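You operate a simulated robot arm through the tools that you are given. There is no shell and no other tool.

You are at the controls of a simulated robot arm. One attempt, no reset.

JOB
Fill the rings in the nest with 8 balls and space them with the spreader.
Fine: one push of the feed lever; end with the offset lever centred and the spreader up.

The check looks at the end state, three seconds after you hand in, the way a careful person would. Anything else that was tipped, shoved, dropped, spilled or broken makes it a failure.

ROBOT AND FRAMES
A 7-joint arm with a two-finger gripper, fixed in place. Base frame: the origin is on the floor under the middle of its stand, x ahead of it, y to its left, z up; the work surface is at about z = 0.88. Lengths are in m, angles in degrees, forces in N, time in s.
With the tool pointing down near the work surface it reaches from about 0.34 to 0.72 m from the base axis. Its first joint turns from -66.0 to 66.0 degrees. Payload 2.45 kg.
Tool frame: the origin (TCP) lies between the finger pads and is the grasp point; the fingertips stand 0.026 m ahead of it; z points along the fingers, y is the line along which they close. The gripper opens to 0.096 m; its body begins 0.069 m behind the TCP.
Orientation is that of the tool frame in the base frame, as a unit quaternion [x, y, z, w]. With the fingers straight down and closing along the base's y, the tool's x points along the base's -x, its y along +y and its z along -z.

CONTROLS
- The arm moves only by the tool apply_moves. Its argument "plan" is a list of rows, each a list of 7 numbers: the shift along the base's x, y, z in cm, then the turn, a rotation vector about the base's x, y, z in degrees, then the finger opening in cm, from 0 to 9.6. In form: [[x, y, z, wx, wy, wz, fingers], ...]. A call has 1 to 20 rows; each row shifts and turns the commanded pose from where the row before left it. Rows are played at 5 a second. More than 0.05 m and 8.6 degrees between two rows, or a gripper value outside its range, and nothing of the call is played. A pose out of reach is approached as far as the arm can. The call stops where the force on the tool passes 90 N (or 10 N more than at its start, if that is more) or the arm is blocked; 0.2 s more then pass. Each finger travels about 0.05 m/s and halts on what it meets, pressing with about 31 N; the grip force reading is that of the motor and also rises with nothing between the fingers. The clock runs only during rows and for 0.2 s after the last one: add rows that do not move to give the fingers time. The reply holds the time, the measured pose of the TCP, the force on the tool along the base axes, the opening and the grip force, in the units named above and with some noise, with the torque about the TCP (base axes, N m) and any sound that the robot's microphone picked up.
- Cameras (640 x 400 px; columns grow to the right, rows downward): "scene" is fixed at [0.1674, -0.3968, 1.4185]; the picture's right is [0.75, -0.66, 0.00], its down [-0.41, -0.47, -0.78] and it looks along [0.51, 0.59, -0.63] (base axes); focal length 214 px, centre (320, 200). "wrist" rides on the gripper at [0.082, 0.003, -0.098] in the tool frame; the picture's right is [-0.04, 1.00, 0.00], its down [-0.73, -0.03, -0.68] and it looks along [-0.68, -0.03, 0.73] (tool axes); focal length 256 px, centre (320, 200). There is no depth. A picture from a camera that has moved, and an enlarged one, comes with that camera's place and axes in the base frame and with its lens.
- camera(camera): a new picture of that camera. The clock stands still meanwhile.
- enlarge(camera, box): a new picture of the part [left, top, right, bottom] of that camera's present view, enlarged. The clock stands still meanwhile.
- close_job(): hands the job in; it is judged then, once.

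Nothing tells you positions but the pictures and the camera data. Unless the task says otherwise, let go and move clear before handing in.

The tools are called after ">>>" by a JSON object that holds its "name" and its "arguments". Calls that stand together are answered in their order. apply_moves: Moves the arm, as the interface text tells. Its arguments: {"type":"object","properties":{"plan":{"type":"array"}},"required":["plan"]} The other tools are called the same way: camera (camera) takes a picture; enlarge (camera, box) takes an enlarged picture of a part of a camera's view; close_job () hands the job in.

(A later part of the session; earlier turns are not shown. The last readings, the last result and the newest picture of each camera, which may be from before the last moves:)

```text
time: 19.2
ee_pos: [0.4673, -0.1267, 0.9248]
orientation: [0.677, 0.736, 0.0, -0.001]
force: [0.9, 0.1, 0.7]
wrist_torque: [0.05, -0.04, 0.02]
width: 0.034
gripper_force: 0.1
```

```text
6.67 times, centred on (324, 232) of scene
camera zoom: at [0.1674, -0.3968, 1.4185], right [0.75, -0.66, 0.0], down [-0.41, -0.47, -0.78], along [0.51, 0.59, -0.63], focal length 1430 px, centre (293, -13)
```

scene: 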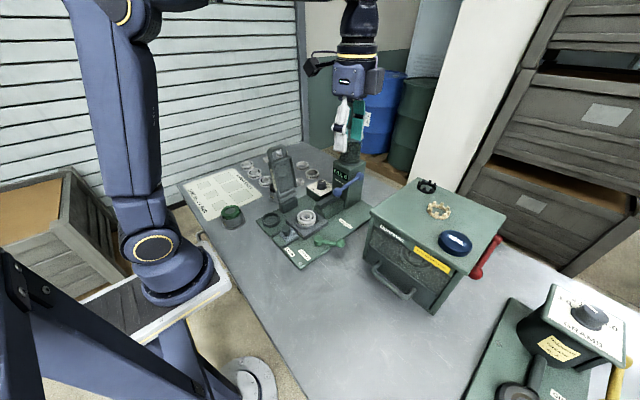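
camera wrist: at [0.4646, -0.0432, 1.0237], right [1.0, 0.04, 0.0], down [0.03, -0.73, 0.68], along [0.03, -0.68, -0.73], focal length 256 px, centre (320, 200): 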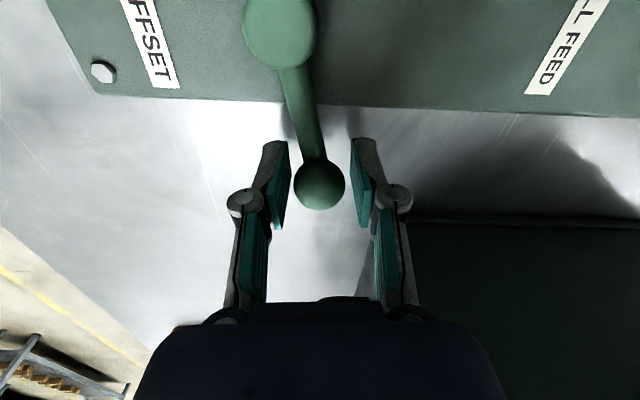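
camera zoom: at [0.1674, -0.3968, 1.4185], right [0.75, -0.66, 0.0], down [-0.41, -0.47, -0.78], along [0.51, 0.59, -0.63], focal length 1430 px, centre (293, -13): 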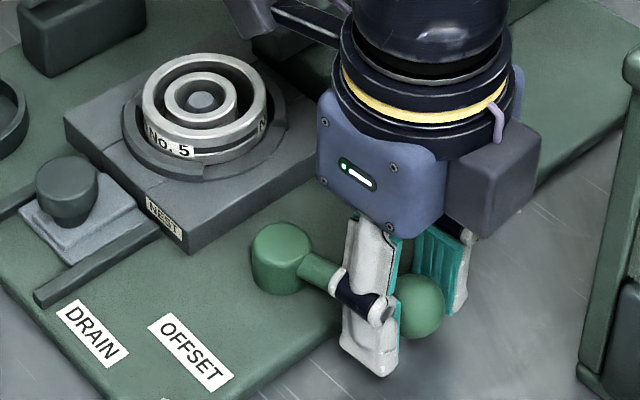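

The lever stays where it's left, held by friction. Continuing the caged push along the arc toward -90°.

>>> {"name": "apply_moves", "arguments": {"plan": [[-0.42, -0.1, 0, 0, 0, -3, 3.4], [-0.42, -0.08, 0, 0, 0, -3, 3.4], [-0.42, -0.05, 0, 0, 0, -3, 3.4], [-0.42, 0, 0, 0, 0, -3, 3.4], [-0.42, 0.02, 0, 0, 0, -3, 3.4], [0, 0, 0, 0, 0, 0, 3.4]]}}

>>> {"name": "camera", "arguments": {"camera": "wrist"}}

>>> {"name": "enlarge", "arguments": {"camera": "scene", "box": [292, 202, 324, 232]}}

```text
time: 20.6
ee_pos: [0.4462, -0.1293, 0.9259]
orientation: [0.767, 0.641, 0.0, 0.001]
force: [0.1, -0.2, -0.1]
wrist_torque: [0.0, 0.01, 0.0]
width: 0.0342
gripper_force: 0.1
```

```text
taken
camera wrist: at [0.4647, -0.0475, 1.0241], right [0.98, -0.22, 0.0], down [-0.16, -0.72, 0.68], along [-0.15, -0.66, -0.73], focal length 256 px, centre (320, 200)
```

wrist: 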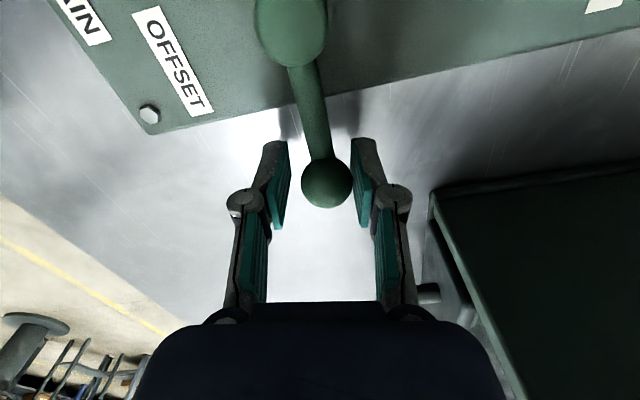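

```text
13.33 times, centred on (308, 217) of scene
camera zoom: at [0.1674, -0.3968, 1.4185], right [0.75, -0.66, 0.0], down [-0.41, -0.47, -0.78], along [0.51, 0.59, -0.63], focal length 2860 px, centre (480, -27)
```

zoom: 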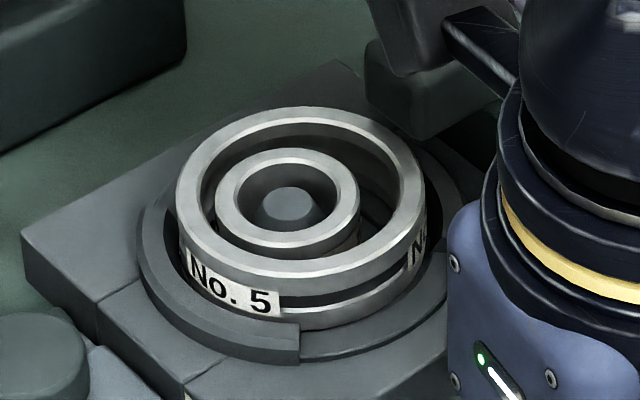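

The gap keeps opening; lever near -88° with no resistance yet. Continuing toward -105°.

>>> {"name": "apply_moves", "arguments": {"plan": [[-0.44, 0.03, 0, 0, 0, -3.7, 3.4], [-0.44, 0.05, 0, 0, 0, -3.7, 3.4], [-0.44, 0.08, 0, 0, 0, -3.7, 3.4], [-0.43, 0.1, 0, 0, 0, -3.7, 3.4], [0, 0, 0, 0, 0, 0, 3.4]]}}

>>> {"name": "camera", "arguments": {"camera": "wrist"}}

>>> {"name": "enlarge", "arguments": {"camera": "scene", "box": [292, 202, 324, 232]}}

```text
time: 21.8
ee_pos: [0.4287, -0.1262, 0.9251]
orientation: [0.844, 0.537, 0.0, 0.0]
force: [0.4, 0.3, -0.2]
wrist_torque: [0.02, 0.01, 0.0]
width: 0.0338
gripper_force: 0.1
```

```text
taken
camera wrist: at [0.4676, -0.0522, 1.0236], right [0.89, -0.46, 0.0], down [-0.34, -0.65, 0.68], along [-0.31, -0.6, -0.73], focal length 256 px, centre (320, 200)
```

wrist: 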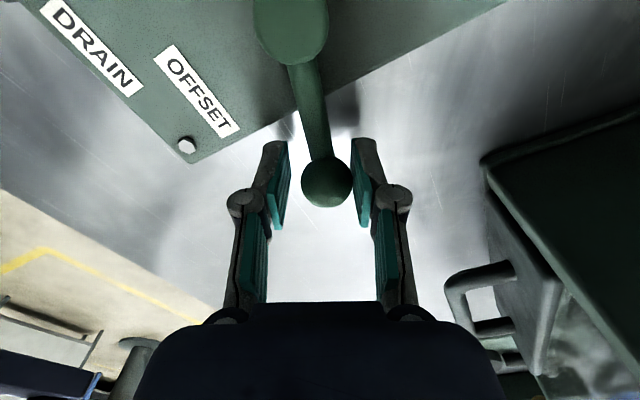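

```text
13.33 times, centred on (308, 217) of scene
camera zoom: at [0.1674, -0.3968, 1.4185], right [0.75, -0.66, 0.0], down [-0.41, -0.47, -0.78], along [0.51, 0.59, -0.63], focal length 2860 px, centre (480, -27)
```

zoom: 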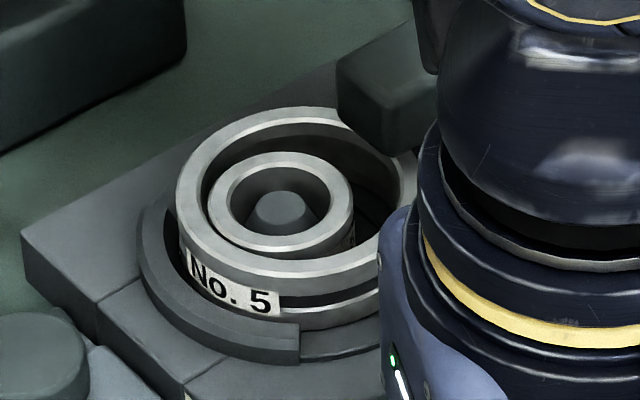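

Inner ring nearly at the outer ring on the -x side. I'll continue in small steps to find the end stop.

>>> {"name": "apply_moves", "arguments": {"plan": [[-0.3, 0.1, 0, 0, 0, -2.5, 3.4], [-0.3, 0.11, 0, 0, 0, -2.5, 3.4], [-0.3, 0.12, 0, 0, 0, -2.5, 3.4], [0, 0, 0, 0, 0, 0, 3.4]]}}

>>> {"name": "camera", "arguments": {"camera": "wrist"}}

>>> {"name": "enlarge", "arguments": {"camera": "scene", "box": [292, 202, 324, 232]}}

```text
time: 22.8
ee_pos: [0.4206, -0.1228, 0.926]
orientation: [0.877, 0.481, 0.0, 0.0]
force: [-0.1, 0.4, -0.9]
wrist_torque: [0.02, 0.04, 0.02]
width: 0.034
gripper_force: 0.4
```

```text
taken
camera wrist: at [0.4677, -0.0543, 1.0238], right [0.82, -0.57, 0.0], down [-0.42, -0.6, 0.68], along [-0.39, -0.56, -0.73], focal length 256 px, centre (320, 200)
```

wrist: 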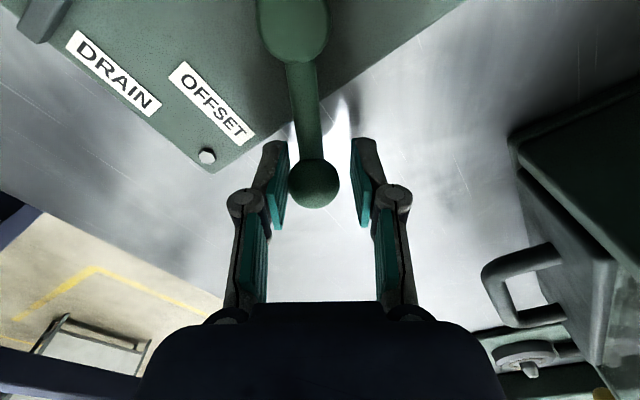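

```text
13.33 times, centred on (308, 217) of scene
camera zoom: at [0.1674, -0.3968, 1.4185], right [0.75, -0.66, 0.0], down [-0.41, -0.47, -0.78], along [0.51, 0.59, -0.63], focal length 2860 px, centre (480, -27)
```

zoom: 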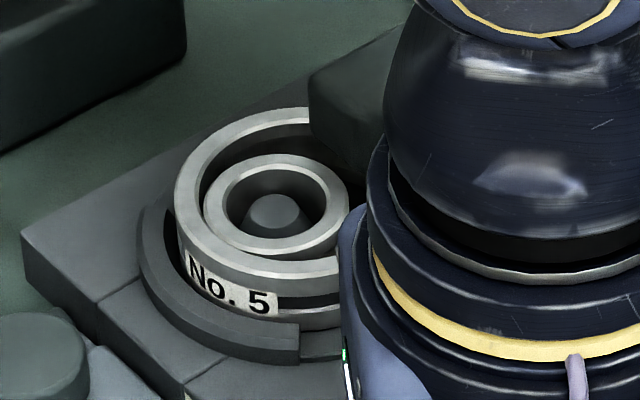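

The lever has gone into its far position at -120°, with the inner ring against the -x side of the outer ring and a wide gap on the chute side. I'll open, rise straight up, and turn the wrist back to its default heading for a clear look from above.

>>> {"name": "apply_moves", "arguments": {"plan": [[0, 0, 0, 0, 0, 0, 6], [0, 0, 0, 0, 0, 0, 6], [0, 0, 4, 0, 0, 0, 6], [0, 0, 5, 0, 0, 0, 6], [0, 0, 5, 0, 0, 0, 6], [0, 0, 5, 0, 0, 8, 6], [0, 0, 5, 0, 0, 8, 6], [-0.3, 0.8, 2, 0, 0, 8.2, 6], [-0.3, 0.8, 1, 0, 0, 8.2, 6], [-0.3, 0.8, 0, 0, 0, 8.2, 6], [-0.3, 0.8, 0, 0, 0, 8.2, 6], [-0.3, 0.8, 0, 0, 0, 8.2, 6], [-0.3, 0.8, 0, 0, 0, 8.2, 6], [-0.3, 0.8, 0, 0, 0, 8.2, 6], [-0.3, 0.8, 0, 0, 0, 8.2, 6], [-0.3, 0.8, 0, 0, 0, 8.2, 6], [-0.3, 0.8, 0, 0, 0, 8.2, 6], [-0.3, 0.8, 0, 0, 0, 8.2, 6], [-0.3, 0.8, 0, 0, 0, 8.2, 6]]}}

>>> {"name": "camera", "arguments": {"camera": "wrist"}}

>>> {"name": "camera", "arguments": {"camera": "scene"}}

```text
time: 26.8
ee_pos: [0.3839, -0.0262, 1.1944]
orientation: [0.07, 0.998, 0.0, 0.0]
force: [0.4, 0.3, -0.7]
wrist_torque: [0.0, 0.02, 0.02]
width: 0.0599
gripper_force: 0.1
```

```text
taken
camera wrist: at [0.3046, -0.0111, 1.2935], right [0.18, 0.98, 0.0], down [0.72, -0.13, 0.68], along [0.67, -0.12, -0.73], focal length 256 px, centre (320, 200)
```

wrist: 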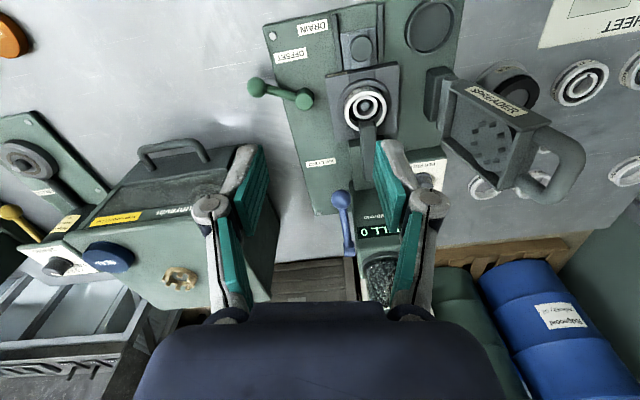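

```text
taken
```

scene: 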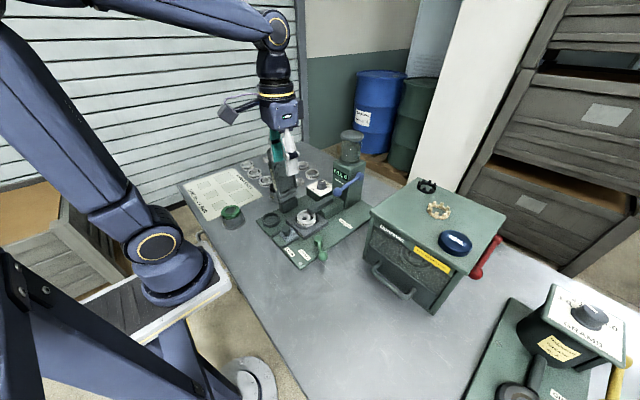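

>>> {"name": "enlarge", "arguments": {"camera": "wrist", "box": [240, 0, 440, 140]}}

>>> {"name": "enlarge", "arguments": {"camera": "wrist", "box": [320, 60, 420, 130]}}

>>> {"name": "enlarge", "arguments": {"camera": "scene", "box": [280, 180, 340, 220]}}

>>> {"name": "enlarge", "arguments": {"camera": "scene", "box": [310, 140, 380, 210]}}

```text
2.86 times, centred on (340, 70) of wrist
camera zoom: at [0.3046, -0.0111, 1.2935], right [0.18, 0.98, 0.0], down [0.72, -0.13, 0.68], along [0.67, -0.12, -0.73], focal length 731 px, centre (263, 571)
```

zoom: 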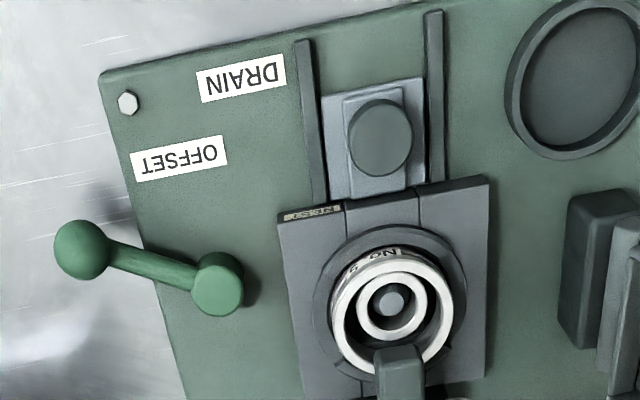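

```text
5.71 times, centred on (370, 95) of wrist
camera zoom: at [0.3046, -0.0111, 1.2935], right [0.18, 0.98, 0.0], down [0.72, -0.13, 0.68], along [0.67, -0.12, -0.73], focal length 1463 px, centre (34, 800)
```

zoom: 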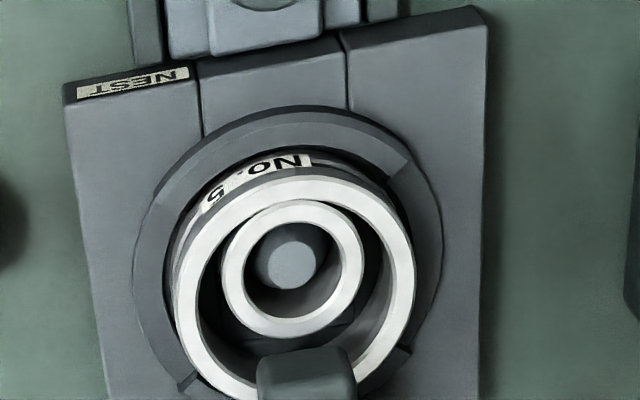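

```text
10.00 times, centred on (310, 200) of scene
camera zoom: at [0.1674, -0.3968, 1.4185], right [0.75, -0.66, 0.0], down [-0.41, -0.47, -0.78], along [0.51, 0.59, -0.63], focal length 2145 px, centre (420, 200)
```

zoom: 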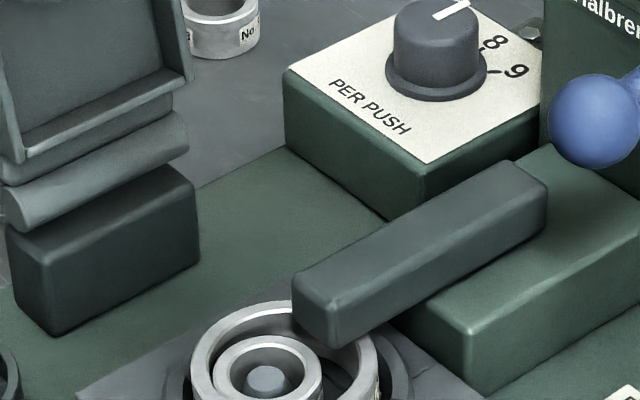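

```text
5.71 times, centred on (345, 175) of scene
camera zoom: at [0.1674, -0.3968, 1.4185], right [0.75, -0.66, 0.0], down [-0.41, -0.47, -0.78], along [0.51, 0.59, -0.63], focal length 1226 px, centre (177, 343)
```

zoom: 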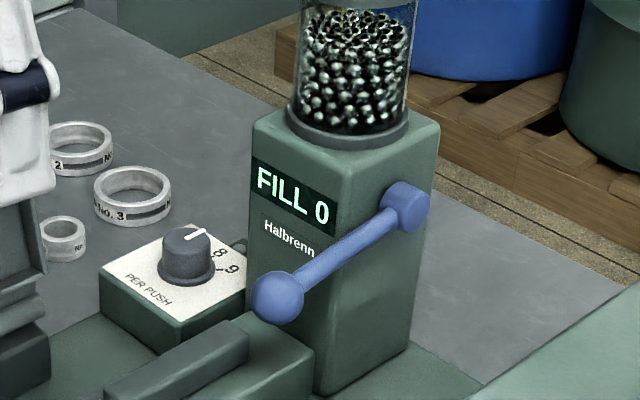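

With the offset engaged, the spout has slid forward over the gap, ready for balls; drain slide is closed and dial reads 8. Next I'll bring closed fingertips above the feed lever ball (0.556, -0.028, 1.023), leaning the hand back from the hopper.

>>> {"name": "apply_moves", "arguments": {"plan": [[3.4, 0, 0, 0, -3, 1.6, 0], [3.4, 0, 0, 0, -3, 1.6, 0], [3.4, -0.05, -2, 0, -3, 1.6, 0], [3.4, -0.05, -2.4, 0, -3, 1.6, 0], [3.3, -0.05, -3, 0, -3, 1.6, 0], [0, 0, 0, 0, 0, 0, 0], [0, 0, 0, 0, 0, 0, 0]]}}

>>> {"name": "camera", "arguments": {"camera": "wrist"}}

>>> {"name": "enlarge", "arguments": {"camera": "scene", "box": [290, 90, 400, 220]}}

```text
time: 28.4
ee_pos: [0.5531, -0.0293, 1.1213]
orientation: [0.0, 0.991, 0.009, 0.131]
force: [-0.5, 0.4, 0.3]
wrist_torque: [-0.03, 0.0, -0.02]
width: 0.0
gripper_force: 28.6
```

```text
taken
camera wrist: at [0.4501, -0.0254, 1.1955], right [0.04, 1.0, 0.03], down [0.53, -0.04, 0.84], along [0.85, -0.02, -0.53], focal length 256 px, centre (320, 200)
```

wrist: 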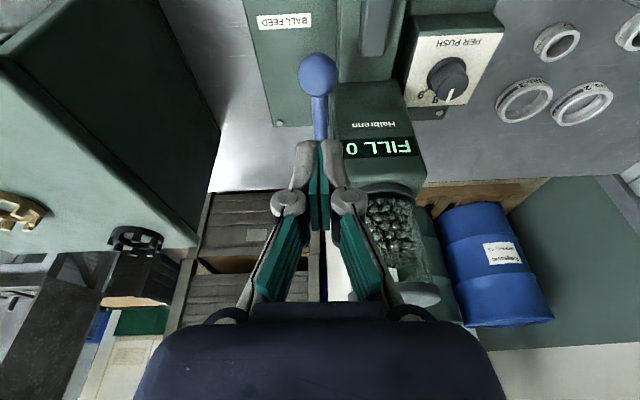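

```text
3.08 times, centred on (345, 155) of scene
camera zoom: at [0.1674, -0.3968, 1.4185], right [0.75, -0.66, 0.0], down [-0.41, -0.47, -0.78], along [0.51, 0.59, -0.63], focal length 660 px, centre (243, 338)
```

zoom: 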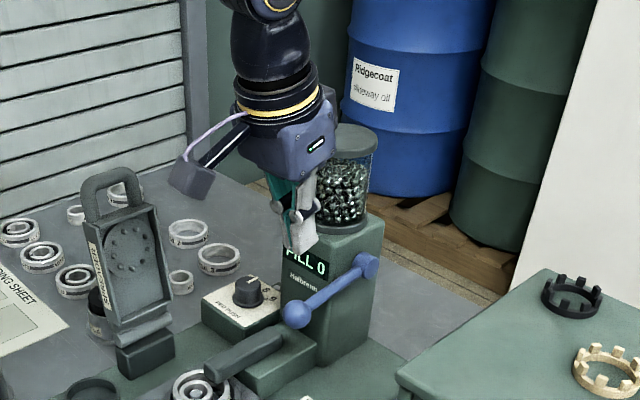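

The fingertips are aligned above the feed lever's ball. I'll lower to just above contact, then press down in small steps watching force and the display.

>>> {"name": "apply_moves", "arguments": {"plan": [[0, 0.1, -2.5, 0, 0, 0, 0], [0, 0.1, -2.5, 0, 0, 0, 0], [0, 0, 0, 0, 0, 0, 0]]}}

>>> {"name": "camera", "arguments": {"camera": "wrist"}}

>>> {"name": "enlarge", "arguments": {"camera": "scene", "box": [310, 130, 390, 210]}}

```text
time: 29.2
ee_pos: [0.5547, -0.0255, 1.0719]
orientation: [0.001, 0.991, 0.009, 0.13]
force: [0.4, 0.1, -0.5]
wrist_torque: [-0.03, 0.03, 0.01]
width: 0.0
gripper_force: 28.4
```

```text
taken
camera wrist: at [0.4503, -0.0235, 1.1456], right [0.04, 1.0, 0.03], down [0.53, -0.04, 0.84], along [0.84, -0.02, -0.53], focal length 256 px, centre (320, 200)
```

wrist: 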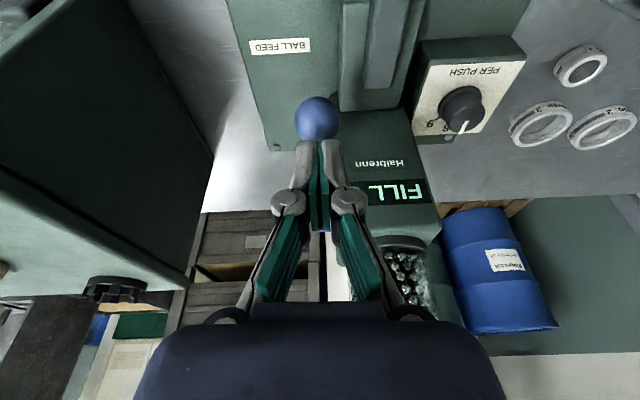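

```text
5.00 times, centred on (350, 170) of scene
camera zoom: at [0.1674, -0.3968, 1.4185], right [0.75, -0.66, 0.0], down [-0.41, -0.47, -0.78], along [0.51, 0.59, -0.63], focal length 1072 px, centre (170, 350)
```

zoom: 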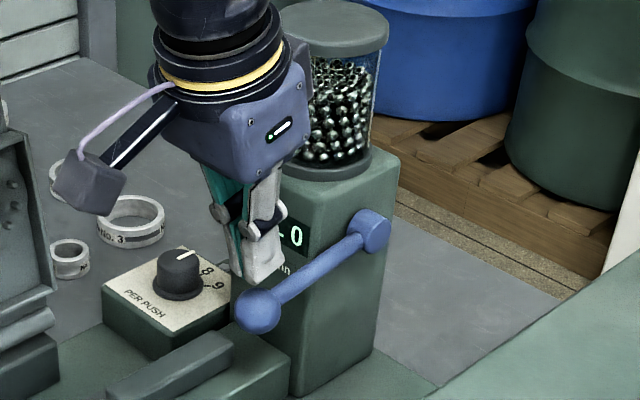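

Nearly touching. I'll shift 4 mm back to centre on the ball and press down in small steps.

>>> {"name": "apply_moves", "arguments": {"plan": [[-0.4, -0.1, -0.8, 0, 0, 0, 0], [0, 0, -0.8, 0, 0, 0, 0], [0, 0, -0.8, 0, 0, 0, 0], [0, 0, 0, 0, 0, 0, 0]]}}

>>> {"name": "camera", "arguments": {"camera": "wrist"}}

>>> {"name": "enlarge", "arguments": {"camera": "scene", "box": [310, 130, 390, 210]}}

```text
time: 30.2
ee_pos: [0.5487, -0.0282, 1.0478]
orientation: [0.001, 0.992, 0.01, 0.129]
force: [-0.2, -0.1, 0.9]
wrist_torque: [-0.01, -0.02, 0.01]
width: 0.0002
gripper_force: 28.8
```

```text
taken
camera wrist: at [0.4456, -0.0244, 1.1214], right [0.04, 1.0, 0.03], down [0.53, -0.04, 0.84], along [0.84, -0.02, -0.53], focal length 256 px, centre (320, 200)
```

wrist: 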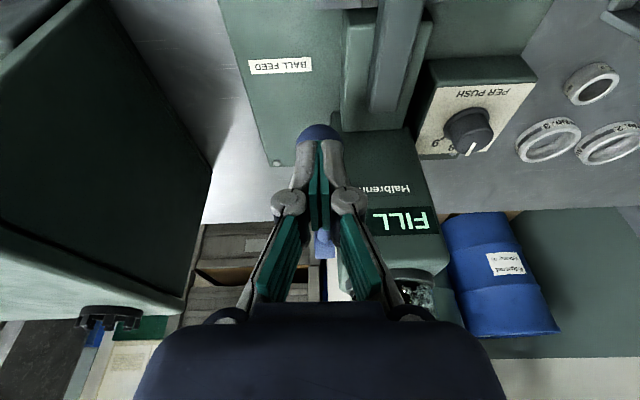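

```text
5.00 times, centred on (350, 170) of scene
camera zoom: at [0.1674, -0.3968, 1.4185], right [0.75, -0.66, 0.0], down [-0.41, -0.47, -0.78], along [0.51, 0.59, -0.63], focal length 1072 px, centre (170, 350)
```

zoom: 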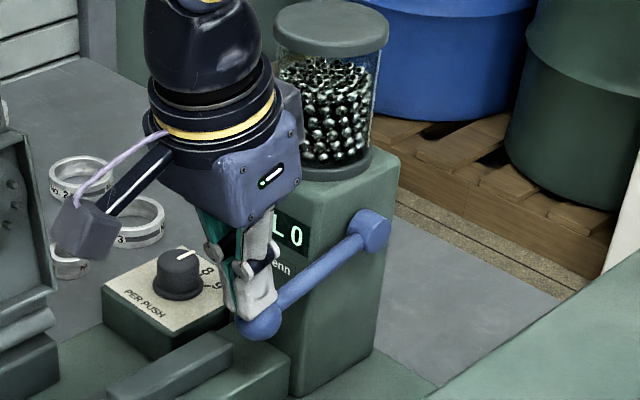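

The lever yields with almost no force. Continuing the single push downward along its arc.

>>> {"name": "apply_moves", "arguments": {"plan": [[0.1, 0, -1, 0, 0, 0, 0], [0.2, 0, -1, 0, 0, 0, 0], [0.3, 0, -1, 0, 0, 0, 0], [0, 0, 0, 0, 0, 0, 0]]}}

>>> {"name": "camera", "arguments": {"camera": "wrist"}}

>>> {"name": "enlarge", "arguments": {"camera": "scene", "box": [310, 130, 390, 210]}}

```text
time: 31.2
ee_pos: [0.5546, -0.0279, 1.0174]
orientation: [0.001, 0.991, 0.009, 0.131]
force: [-1.1, 0.4, 2.3]
wrist_torque: [-0.02, 0.01, 0.05]
width: 0.0
gripper_force: 28.5
```

```text
taken
camera wrist: at [0.4513, -0.024, 1.0917], right [0.04, 1.0, 0.03], down [0.53, -0.04, 0.84], along [0.84, -0.02, -0.53], focal length 256 px, centre (320, 200)
```

wrist: 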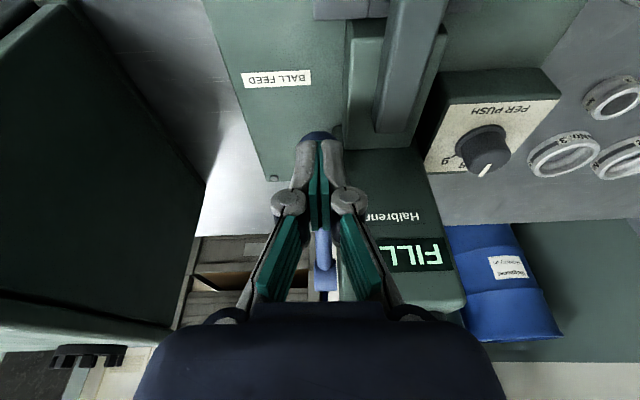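

```text
5.00 times, centred on (350, 170) of scene
camera zoom: at [0.1673, -0.3967, 1.4185], right [0.75, -0.66, 0.0], down [-0.41, -0.47, -0.78], along [0.51, 0.59, -0.63], focal length 1072 px, centre (170, 350)
```

zoom: 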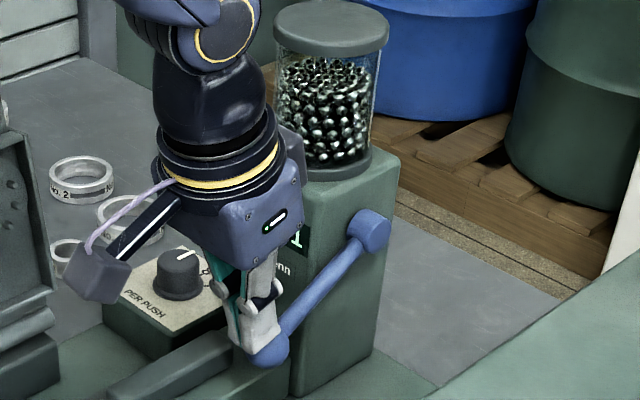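

The display seems to be counting ("1"). I'll keep pressing to the end of the stroke and watch the count.

>>> {"name": "apply_moves", "arguments": {"plan": [[0.3, 0, -0.6, 0, 0, 0, 0], [0.3, 0, -0.6, 0, 0, 0, 0], [0, 0, 0, 0, 0, 0, 0]]}}

>>> {"name": "enlarge", "arguments": {"camera": "scene", "box": [310, 130, 390, 210]}}

>>> {"name": "enlarge", "arguments": {"camera": "scene", "box": [285, 190, 335, 235]}}

>>> {"name": "camera", "arguments": {"camera": "wrist"}}

```text
time: 32.0
ee_pos: [0.5594, -0.0272, 1.0088]
orientation: [0.001, 0.991, 0.009, 0.131]
force: [-37.6, 1.3, 54.1]
wrist_torque: [-0.01, 0.02, -0.04]
width: 0.0062
gripper_force: 28.9
```

```text
5.00 times, centred on (350, 170) of scene
camera zoom: at [0.1653, -0.3967, 1.4188], right [0.75, -0.66, 0.0], down [-0.41, -0.47, -0.78], along [0.51, 0.59, -0.63], focal length 1072 px, centre (170, 350)
```

zoom: 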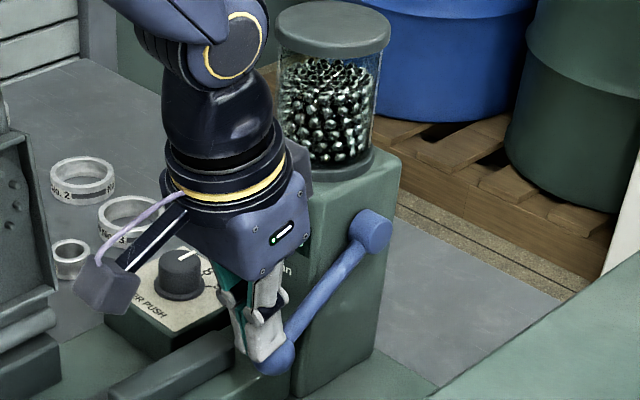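

```text
8.89 times, centred on (310, 212) of scene
camera zoom: at [0.1653, -0.3967, 1.4188], right [0.75, -0.66, 0.0], down [-0.41, -0.47, -0.78], along [0.51, 0.59, -0.63], focal length 1906 px, centre (409, 89)
```

zoom: 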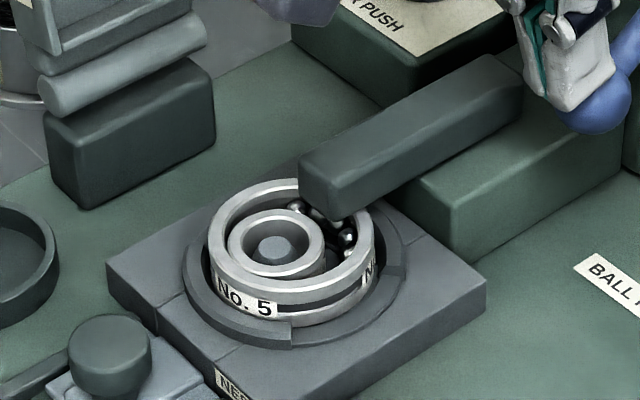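

```text
taken
camera wrist: at [0.4557, -0.0241, 1.0825], right [0.04, 1.0, 0.03], down [0.53, -0.04, 0.85], along [0.85, -0.02, -0.53], focal length 256 px, centre (320, 200)
```

wrist: 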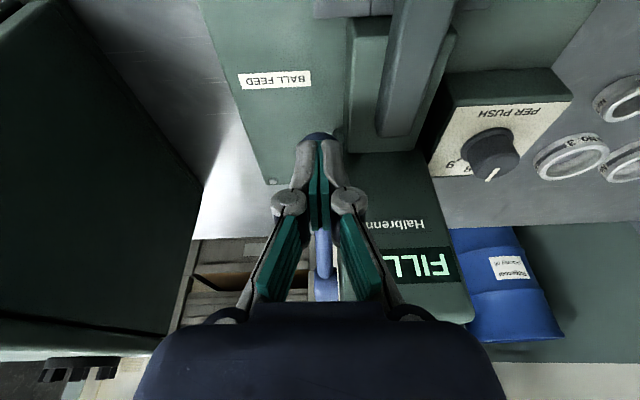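

The lever is at its stop (about 54 N) and balls are dropping into the gap. I'll ease the pressure slightly while keeping the lever down, and wait for the count.

>>> {"name": "apply_moves", "arguments": {"plan": [[-0.15, 0, 0.2, 0, 0, 0, 0], [0, 0, 0, 0, 0, 0, 0], [0, 0, 0, 0, 0, 0, 0], [0, 0, 0, 0, 0, 0, 0], [0, 0, 0, 0, 0, 0, 0]]}}

>>> {"name": "enlarge", "arguments": {"camera": "scene", "box": [285, 190, 335, 235]}}

>>> {"name": "enlarge", "arguments": {"camera": "scene", "box": [310, 130, 390, 210]}}

```text
time: 33.2
ee_pos: [0.5596, -0.027, 1.0084]
orientation: [-0.001, 0.991, 0.01, 0.132]
force: [-20.8, 0.6, 40.3]
wrist_torque: [0.01, -0.12, -0.06]
width: 0.0059
gripper_force: 28.3
```

```text
8.89 times, centred on (310, 212) of scene
camera zoom: at [0.1661, -0.3967, 1.4187], right [0.75, -0.66, 0.0], down [-0.41, -0.47, -0.78], along [0.51, 0.59, -0.63], focal length 1906 px, centre (409, 89)
```

zoom: 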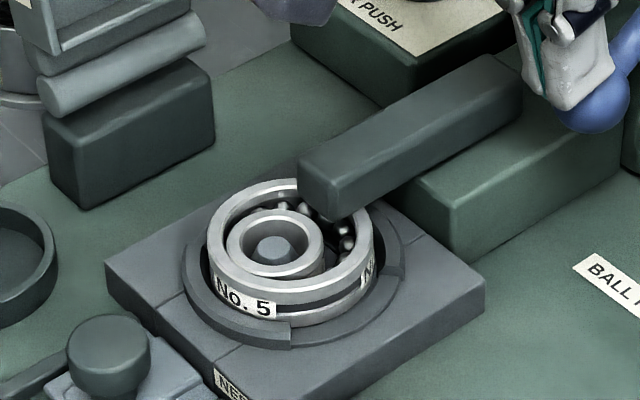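

```text
5.00 times, centred on (350, 170) of scene
camera zoom: at [0.1661, -0.3967, 1.4187], right [0.75, -0.66, 0.0], down [-0.41, -0.47, -0.78], along [0.51, 0.59, -0.63], focal length 1072 px, centre (170, 350)
```

zoom: 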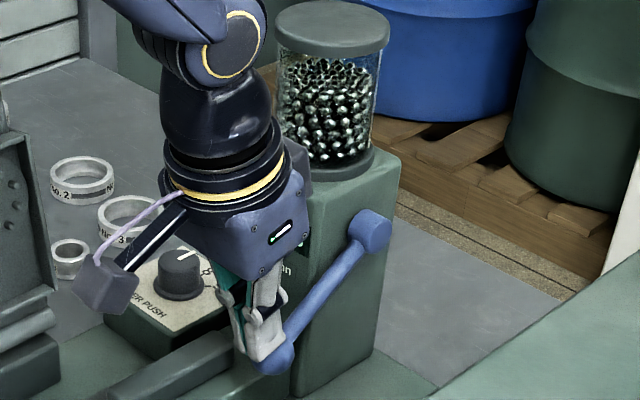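

Balls are still feeding in (the display is hidden by the hand). I'll hold still for a couple more seconds.

>>> {"name": "apply_moves", "arguments": {"plan": [[0, 0, 0, 0, 0, 0, 0], [0, 0, 0, 0, 0, 0, 0], [0, 0, 0, 0, 0, 0, 0], [0, 0, 0, 0, 0, 0, 0], [0, 0, 0, 0, 0, 0, 0], [0, 0, 0, 0, 0, 0, 0], [0, 0, 0, 0, 0, 0, 0], [0, 0, 0, 0, 0, 0, 0], [0, 0, 0, 0, 0, 0, 0], [0, 0, 0, 0, 0, 0, 0]]}}

>>> {"name": "enlarge", "arguments": {"camera": "scene", "box": [285, 190, 335, 235]}}

>>> {"name": "enlarge", "arguments": {"camera": "wrist", "box": [360, 200, 480, 300]}}

```text
time: 35.4
ee_pos: [0.5586, -0.0261, 1.0088]
orientation: [0.0, 0.991, 0.009, 0.132]
force: [-15.2, -1.2, 41.0]
wrist_torque: [-0.02, -0.24, 0.02]
width: 0.006
gripper_force: 28.4
```

```text
8.89 times, centred on (310, 212) of scene
camera zoom: at [0.1662, -0.3967, 1.4186], right [0.75, -0.66, 0.0], down [-0.41, -0.47, -0.78], along [0.51, 0.59, -0.63], focal length 1906 px, centre (409, 89)
```

zoom: 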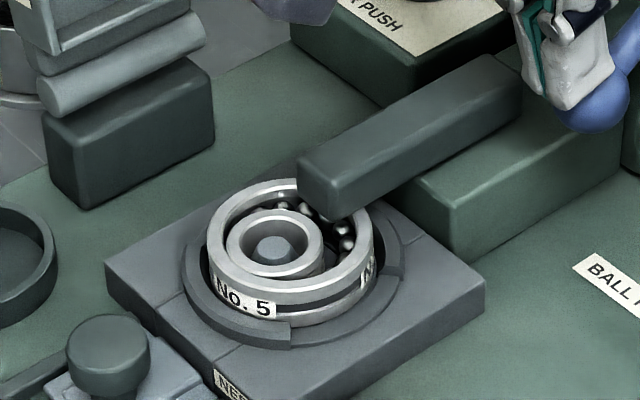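

```text
4.00 times, centred on (420, 250) of wrist
camera zoom: at [0.4554, -0.0241, 1.083], right [0.04, 1.0, 0.03], down [0.53, -0.04, 0.85], along [0.85, -0.02, -0.53], focal length 1024 px, centre (-80, 0)
```

zoom: 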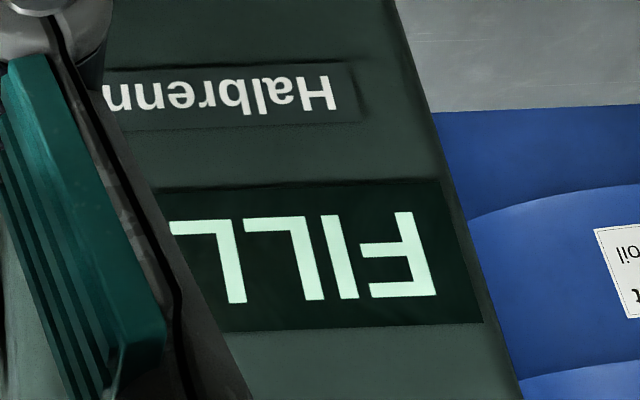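

The ball motion has settled. Now I'll release by raising straight up in one smooth motion and read the display.

>>> {"name": "apply_moves", "arguments": {"plan": [[-0.3, 0, 1, 0, 0, 0, 0], [-0.3, 0, 1.5, 0, 0, 0, 0], [-0.3, 0, 2.5, 0, 0, 0, 0], [-0.5, 0, 4, 0, 0, 0, 0], [-2, 0, 5, 0, 0, 0, 0], [-4, 0, 3, 0, 0, 0, 0], [-4.5, 0, 0, 0, 0, 0, 0]]}}

>>> {"name": "camera", "arguments": {"camera": "wrist"}}

>>> {"name": "enlarge", "arguments": {"camera": "scene", "box": [310, 130, 390, 210]}}

>>> {"name": "enlarge", "arguments": {"camera": "scene", "box": [285, 190, 335, 235]}}

```text
refused: row 5 steps farther than a row can; nothing moved
```

```text
taken
camera wrist: at [0.4554, -0.0241, 1.083], right [0.04, 1.0, 0.03], down [0.53, -0.04, 0.85], along [0.85, -0.02, -0.53], focal length 256 px, centre (320, 200)
```

wrist: 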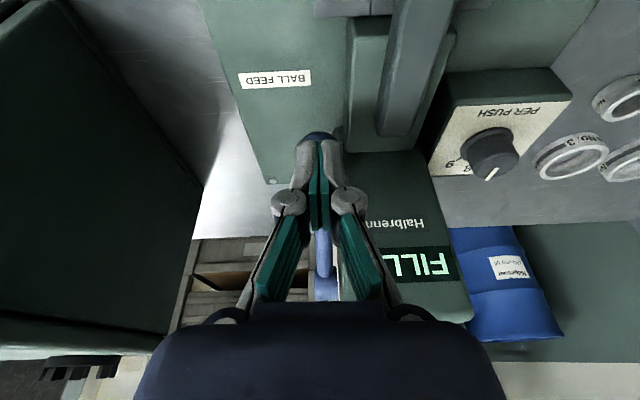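

```text
5.00 times, centred on (350, 170) of scene
camera zoom: at [0.1662, -0.3967, 1.4186], right [0.75, -0.66, 0.0], down [-0.41, -0.47, -0.78], along [0.51, 0.59, -0.63], focal length 1072 px, centre (170, 350)
```

zoom: 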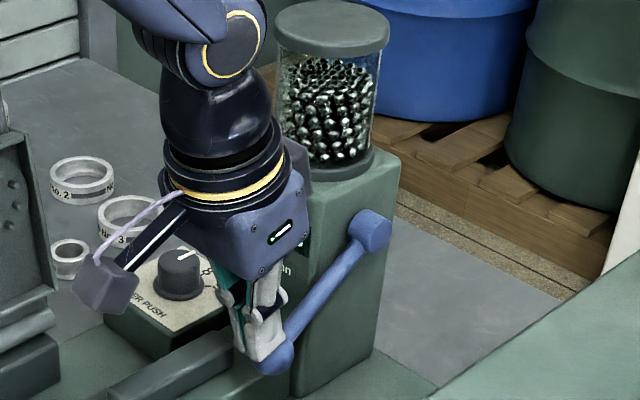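

```text
8.89 times, centred on (310, 212) of scene
camera zoom: at [0.1662, -0.3967, 1.4186], right [0.75, -0.66, 0.0], down [-0.41, -0.47, -0.78], along [0.51, 0.59, -0.63], focal length 1906 px, centre (409, 89)
```

zoom: 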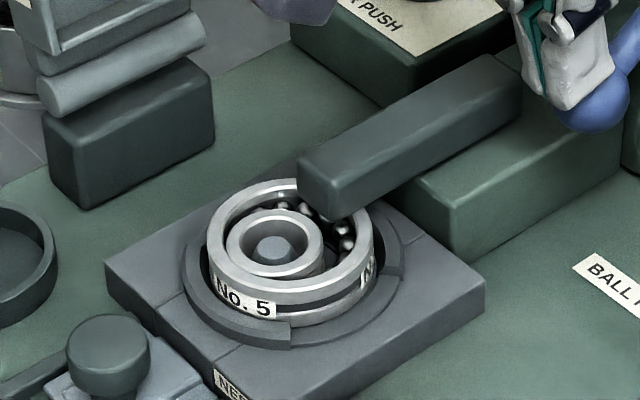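

That call was refused (one row too long) and nothing moved; the lever is still held down. I'll repeat the release with shorter rows.

>>> {"name": "apply_moves", "arguments": {"plan": [[-0.3, 0, 1, 0, 0, 0, 0], [-0.3, 0, 1.5, 0, 0, 0, 0], [-0.3, 0, 2.5, 0, 0, 0, 0], [-0.5, 0, 4, 0, 0, 0, 0], [-1, 0, 4.5, 0, 0, 0, 0], [-3.5, 0, 3, 0, 0, 0, 0], [-4.5, 0, 0, 0, 0, 0, 0]]}}

>>> {"name": "camera", "arguments": {"camera": "wrist"}}

>>> {"name": "enlarge", "arguments": {"camera": "scene", "box": [310, 130, 390, 210]}}

>>> {"name": "enlarge", "arguments": {"camera": "scene", "box": [285, 190, 335, 235]}}

```text
time: 37.0
ee_pos: [0.4543, -0.0274, 1.1727]
orientation: [0.0, 0.992, 0.009, 0.13]
force: [-0.3, 0.0, 0.2]
wrist_torque: [-0.01, -0.07, -0.01]
width: 0.0
gripper_force: 28.2
```

```text
taken
camera wrist: at [0.3519, -0.0243, 1.246], right [0.04, 1.0, 0.03], down [0.53, -0.04, 0.84], along [0.84, -0.02, -0.53], focal length 256 px, centre (320, 200)
```

wrist: 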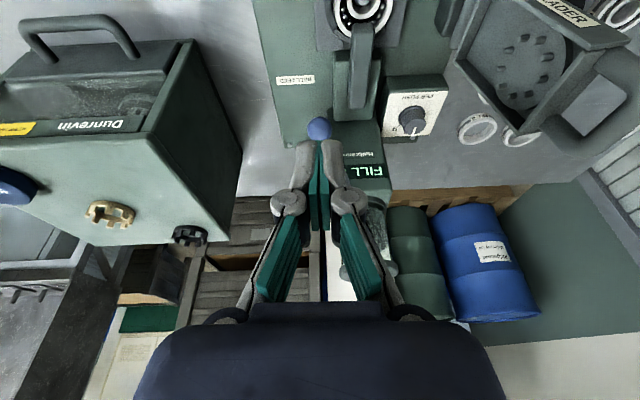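

```text
5.00 times, centred on (350, 170) of scene
camera zoom: at [0.1674, -0.3968, 1.4185], right [0.75, -0.66, 0.0], down [-0.41, -0.47, -0.78], along [0.51, 0.59, -0.63], focal length 1072 px, centre (170, 350)
```

zoom: 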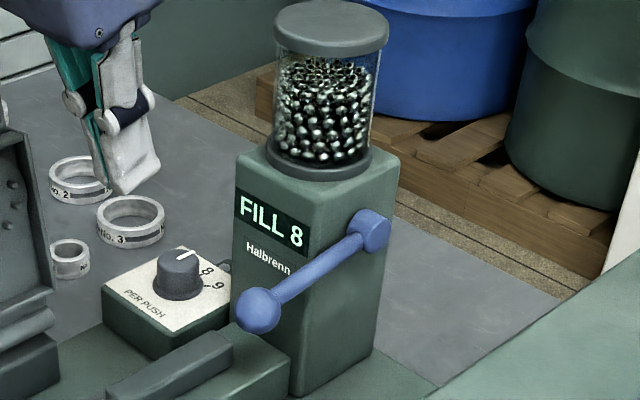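

```text
8.89 times, centred on (310, 212) of scene
camera zoom: at [0.1674, -0.3968, 1.4185], right [0.75, -0.66, 0.0], down [-0.41, -0.47, -0.78], along [0.51, 0.59, -0.63], focal length 1906 px, centre (409, 89)
```

zoom: 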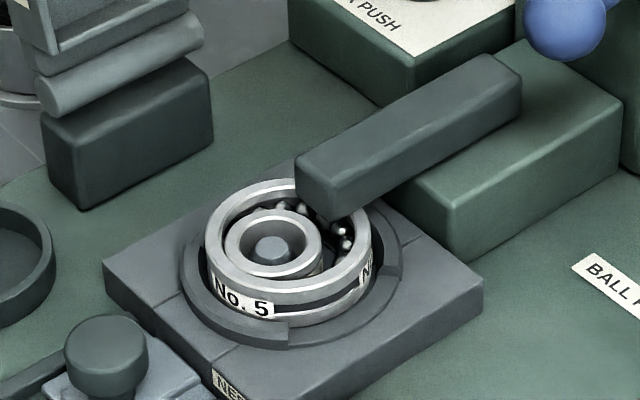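

FILL reads 8, the feed lever has sprung back, and the balls are in the gap. Next I'll re-centre the OFFSET lever: straighten the tool, turn -90° about z, and go over its ball at (0.417, -0.121).

>>> {"name": "apply_moves", "arguments": {"plan": [[0, 0, 0, 0, 7.5, 0, 6], [0, 0, 0, 0, 7.5, 0, 6], [-0.34, -0.85, 0, 0, 0, -8.2, 6], [-0.34, -0.85, 0, 0, 0, -8.2, 6], [-0.34, -0.85, 0, 0, 0, -8.2, 6], [-0.34, -0.85, 0, 0, 0, -8.2, 6], [-0.34, -0.85, 0, 0, 0, -8.2, 6], [-0.34, -0.85, 0, 0, 0, -8.2, 6], [-0.34, -0.85, 0, 0, 0, -8.2, 6], [-0.34, -0.85, 0, 0, 0, -8.2, 6], [-0.34, -0.85, 0, 0, 0, -8.2, 6], [-0.34, -0.85, 0, 0, 0, -8.2, 6], [-0.34, -0.85, 0, 0, 0, -8.2, 6]]}}

>>> {"name": "camera", "arguments": {"camera": "wrist"}}

>>> {"name": "camera", "arguments": {"camera": "scene"}}

```text
time: 39.8
ee_pos: [0.4173, -0.1208, 1.1719]
orientation: [0.711, 0.704, 0.007, 0.007]
force: [0.0, -0.3, 0.6]
wrist_torque: [-0.01, 0.02, -0.01]
width: 0.0599
gripper_force: 0.1
```

```text
taken
camera wrist: at [0.4211, -0.0384, 1.2711], right [1.0, -0.05, 0.02], down [-0.05, -0.73, 0.68], along [-0.02, -0.68, -0.74], focal length 256 px, centre (320, 200)
```

wrist: 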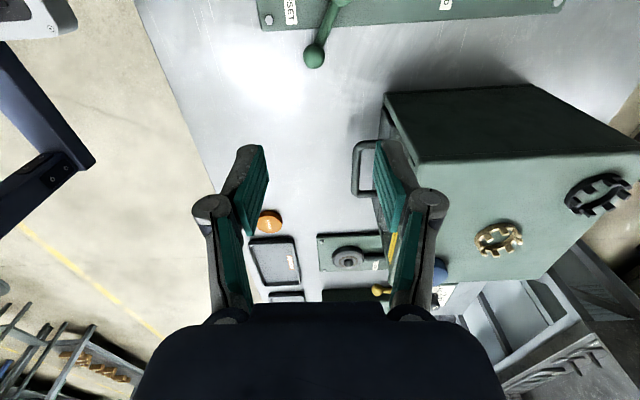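

```text
taken
```

scene: 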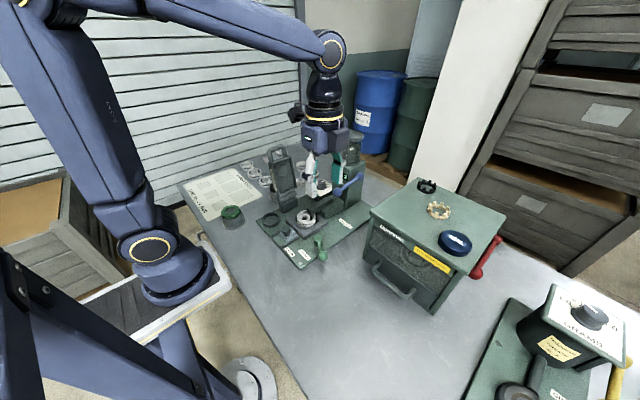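

Ball confirmed at about (0.416, -0.122). Descending around it.

>>> {"name": "apply_moves", "arguments": {"plan": [[0, -0.05, -5, 0, 0, 0, 6], [0, -0.05, -5, 0, 0, 0, 6], [0, 0, -5, 0, 0, 0, 6], [0, 0, -5, 0, 0, 0, 6], [0, 0, 0, 0, 0, 0, 6]]}}

>>> {"name": "camera", "arguments": {"camera": "wrist"}}

```text
time: 41.0
ee_pos: [0.4191, -0.12, 0.9693]
orientation: [0.709, 0.705, 0.007, 0.005]
force: [0.0, -0.2, 0.6]
wrist_torque: [0.01, 0.01, -0.01]
width: 0.0601
gripper_force: 0.1
```

```text
taken
camera wrist: at [0.4223, -0.038, 1.0691], right [1.0, -0.05, 0.02], down [-0.05, -0.73, 0.68], along [-0.02, -0.68, -0.74], focal length 256 px, centre (320, 200)
```

wrist: 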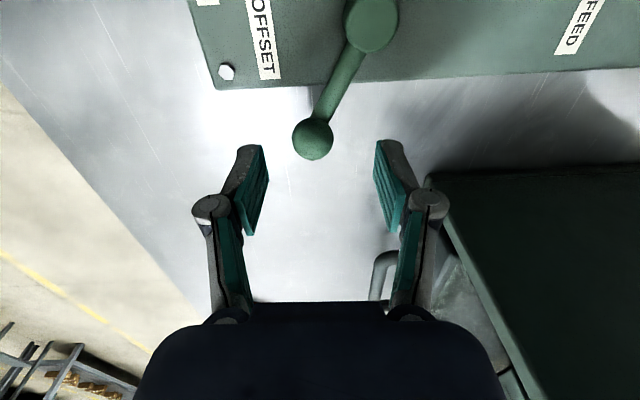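

Ball is 4 mm to the left of centre; correcting, lowering, and forming a loose cage around it.

>>> {"name": "apply_moves", "arguments": {"plan": [[-0.3, -0.1, -2.2, 0, 0, 0, 6], [0, 0, -2.2, 0, 0, 0, 6], [0, 0, 0, 0, 0, 0, 3.4], [0, 0, 0, 0, 0, 0, 3.4], [0, 0, 0, 0, 0, 0, 3.4]]}}

>>> {"name": "camera", "arguments": {"camera": "wrist"}}

```text
time: 42.2
ee_pos: [0.4156, -0.1222, 0.928]
orientation: [0.709, 0.705, 0.006, 0.006]
force: [-1.0, -0.2, 0.0]
wrist_torque: [0.03, -0.01, 0.03]
width: 0.0337
gripper_force: 0.1
```

```text
taken
camera wrist: at [0.4189, -0.0398, 1.0263], right [1.0, -0.05, 0.02], down [-0.05, -0.73, 0.68], along [-0.02, -0.68, -0.74], focal length 256 px, centre (320, 200)
```

wrist: 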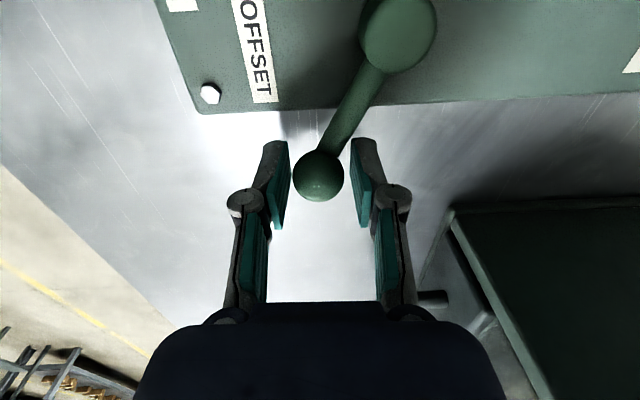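

>>> {"name": "apply_moves", "arguments": {"plan": [[0.44, -0.12, 0, 0, 0, 0, 3.4], [0.44, -0.1, 0, 0, 0, 0, 3.4], [0.44, -0.09, 0, 0, 0, 0, 3.4], [0.44, -0.07, 0, 0, 0, 0, 3.4], [0.43, -0.05, 0, 0, 0, 0, 3.4], [0.43, -0.08, 0, 0, 0, 0, 3.4], [0.43, -0.08, 0, 0, 0, 0, 3.4], [0.43, -0.04, 0, 0, 0, 0, 3.4], [0.43, -0.03, 0, 0, 0, 0, 3.4], [0.43, 0.03, 0, 0, 0, 0, 3.4], [0.43, 0.05, 0, 0, 0, 0, 3.4], [0.43, 0.08, 0, 0, 0, 0, 3.4], [0.43, 0.08, 0, 0, 0, 0, 3.4], [0, 0, 0, 0, 0, 0, 3.4]]}}

>>> {"name": "camera", "arguments": {"camera": "wrist"}}

>>> {"name": "enlarge", "arguments": {"camera": "scene", "box": [285, 190, 335, 235]}}

```text
time: 45.2
ee_pos: [0.4718, -0.1263, 0.9277]
orientation: [0.71, 0.704, 0.007, 0.006]
force: [-0.3, -0.4, 0.3]
wrist_torque: [0.02, -0.01, -0.02]
width: 0.0339
gripper_force: 0.0
```

```text
taken
camera wrist: at [0.4744, -0.0438, 1.0268], right [1.0, -0.05, 0.02], down [-0.05, -0.73, 0.68], along [-0.02, -0.68, -0.74], focal length 256 px, centre (320, 200)
```

wrist: 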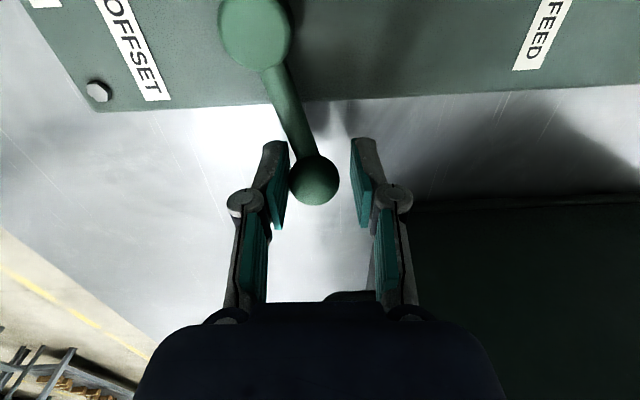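

```text
8.89 times, centred on (310, 212) of scene
camera zoom: at [0.1674, -0.3968, 1.4185], right [0.75, -0.66, 0.0], down [-0.41, -0.47, -0.78], along [0.51, 0.59, -0.63], focal length 1906 px, centre (409, 89)
```

zoom: 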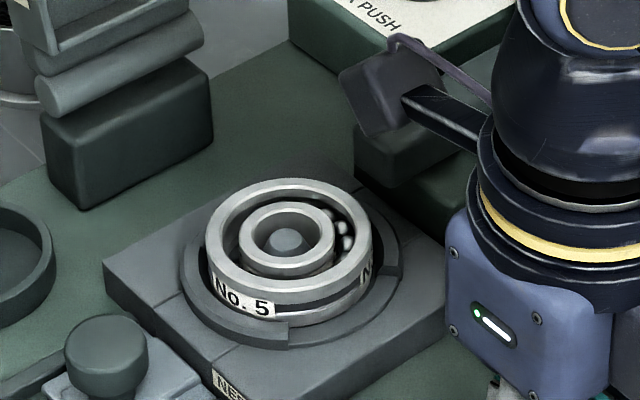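

The ring is returning and the balls ride along. Continuing to the -60° centre position in small steps.

>>> {"name": "apply_moves", "arguments": {"plan": [[0.32, 0.08, 0, 0, 0, 0, 3.4], [0.32, 0.1, 0, 0, 0, 0, 3.4], [0.32, 0.12, 0, 0, 0, 0, 3.4], [0.32, 0.14, 0, 0, 0, 0, 3.4], [0, 0, 0, 0, 0, 0, 3.4]]}}

>>> {"name": "camera", "arguments": {"camera": "wrist"}}

>>> {"name": "enlarge", "arguments": {"camera": "scene", "box": [285, 190, 335, 235]}}

```text
time: 46.4
ee_pos: [0.4837, -0.123, 0.9282]
orientation: [0.71, 0.705, 0.006, 0.006]
force: [0.4, -1.3, 0.2]
wrist_torque: [-0.01, 0.01, -0.01]
width: 0.0339
gripper_force: 0.0
```

```text
taken
camera wrist: at [0.487, -0.0398, 1.027], right [1.0, -0.05, 0.02], down [-0.05, -0.73, 0.68], along [-0.02, -0.68, -0.74], focal length 256 px, centre (320, 200)
```

wrist: 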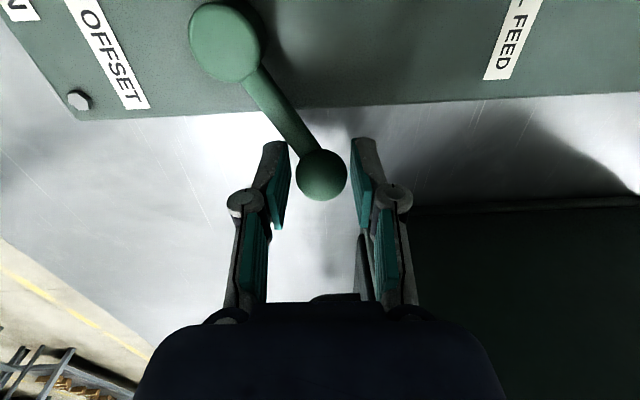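

```text
8.89 times, centred on (310, 212) of scene
camera zoom: at [0.1674, -0.3968, 1.4185], right [0.75, -0.66, 0.0], down [-0.41, -0.47, -0.78], along [0.51, 0.59, -0.63], focal length 1906 px, centre (409, 89)
```

zoom: 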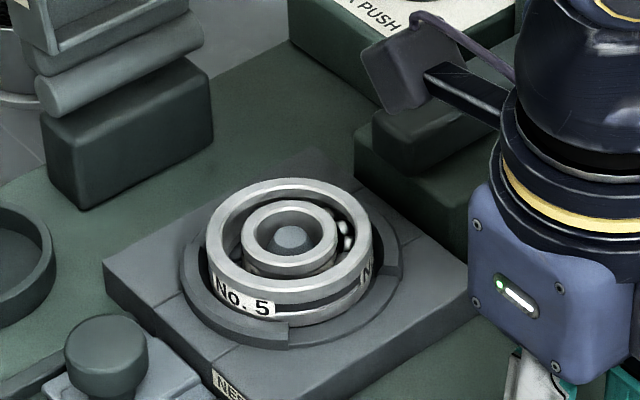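

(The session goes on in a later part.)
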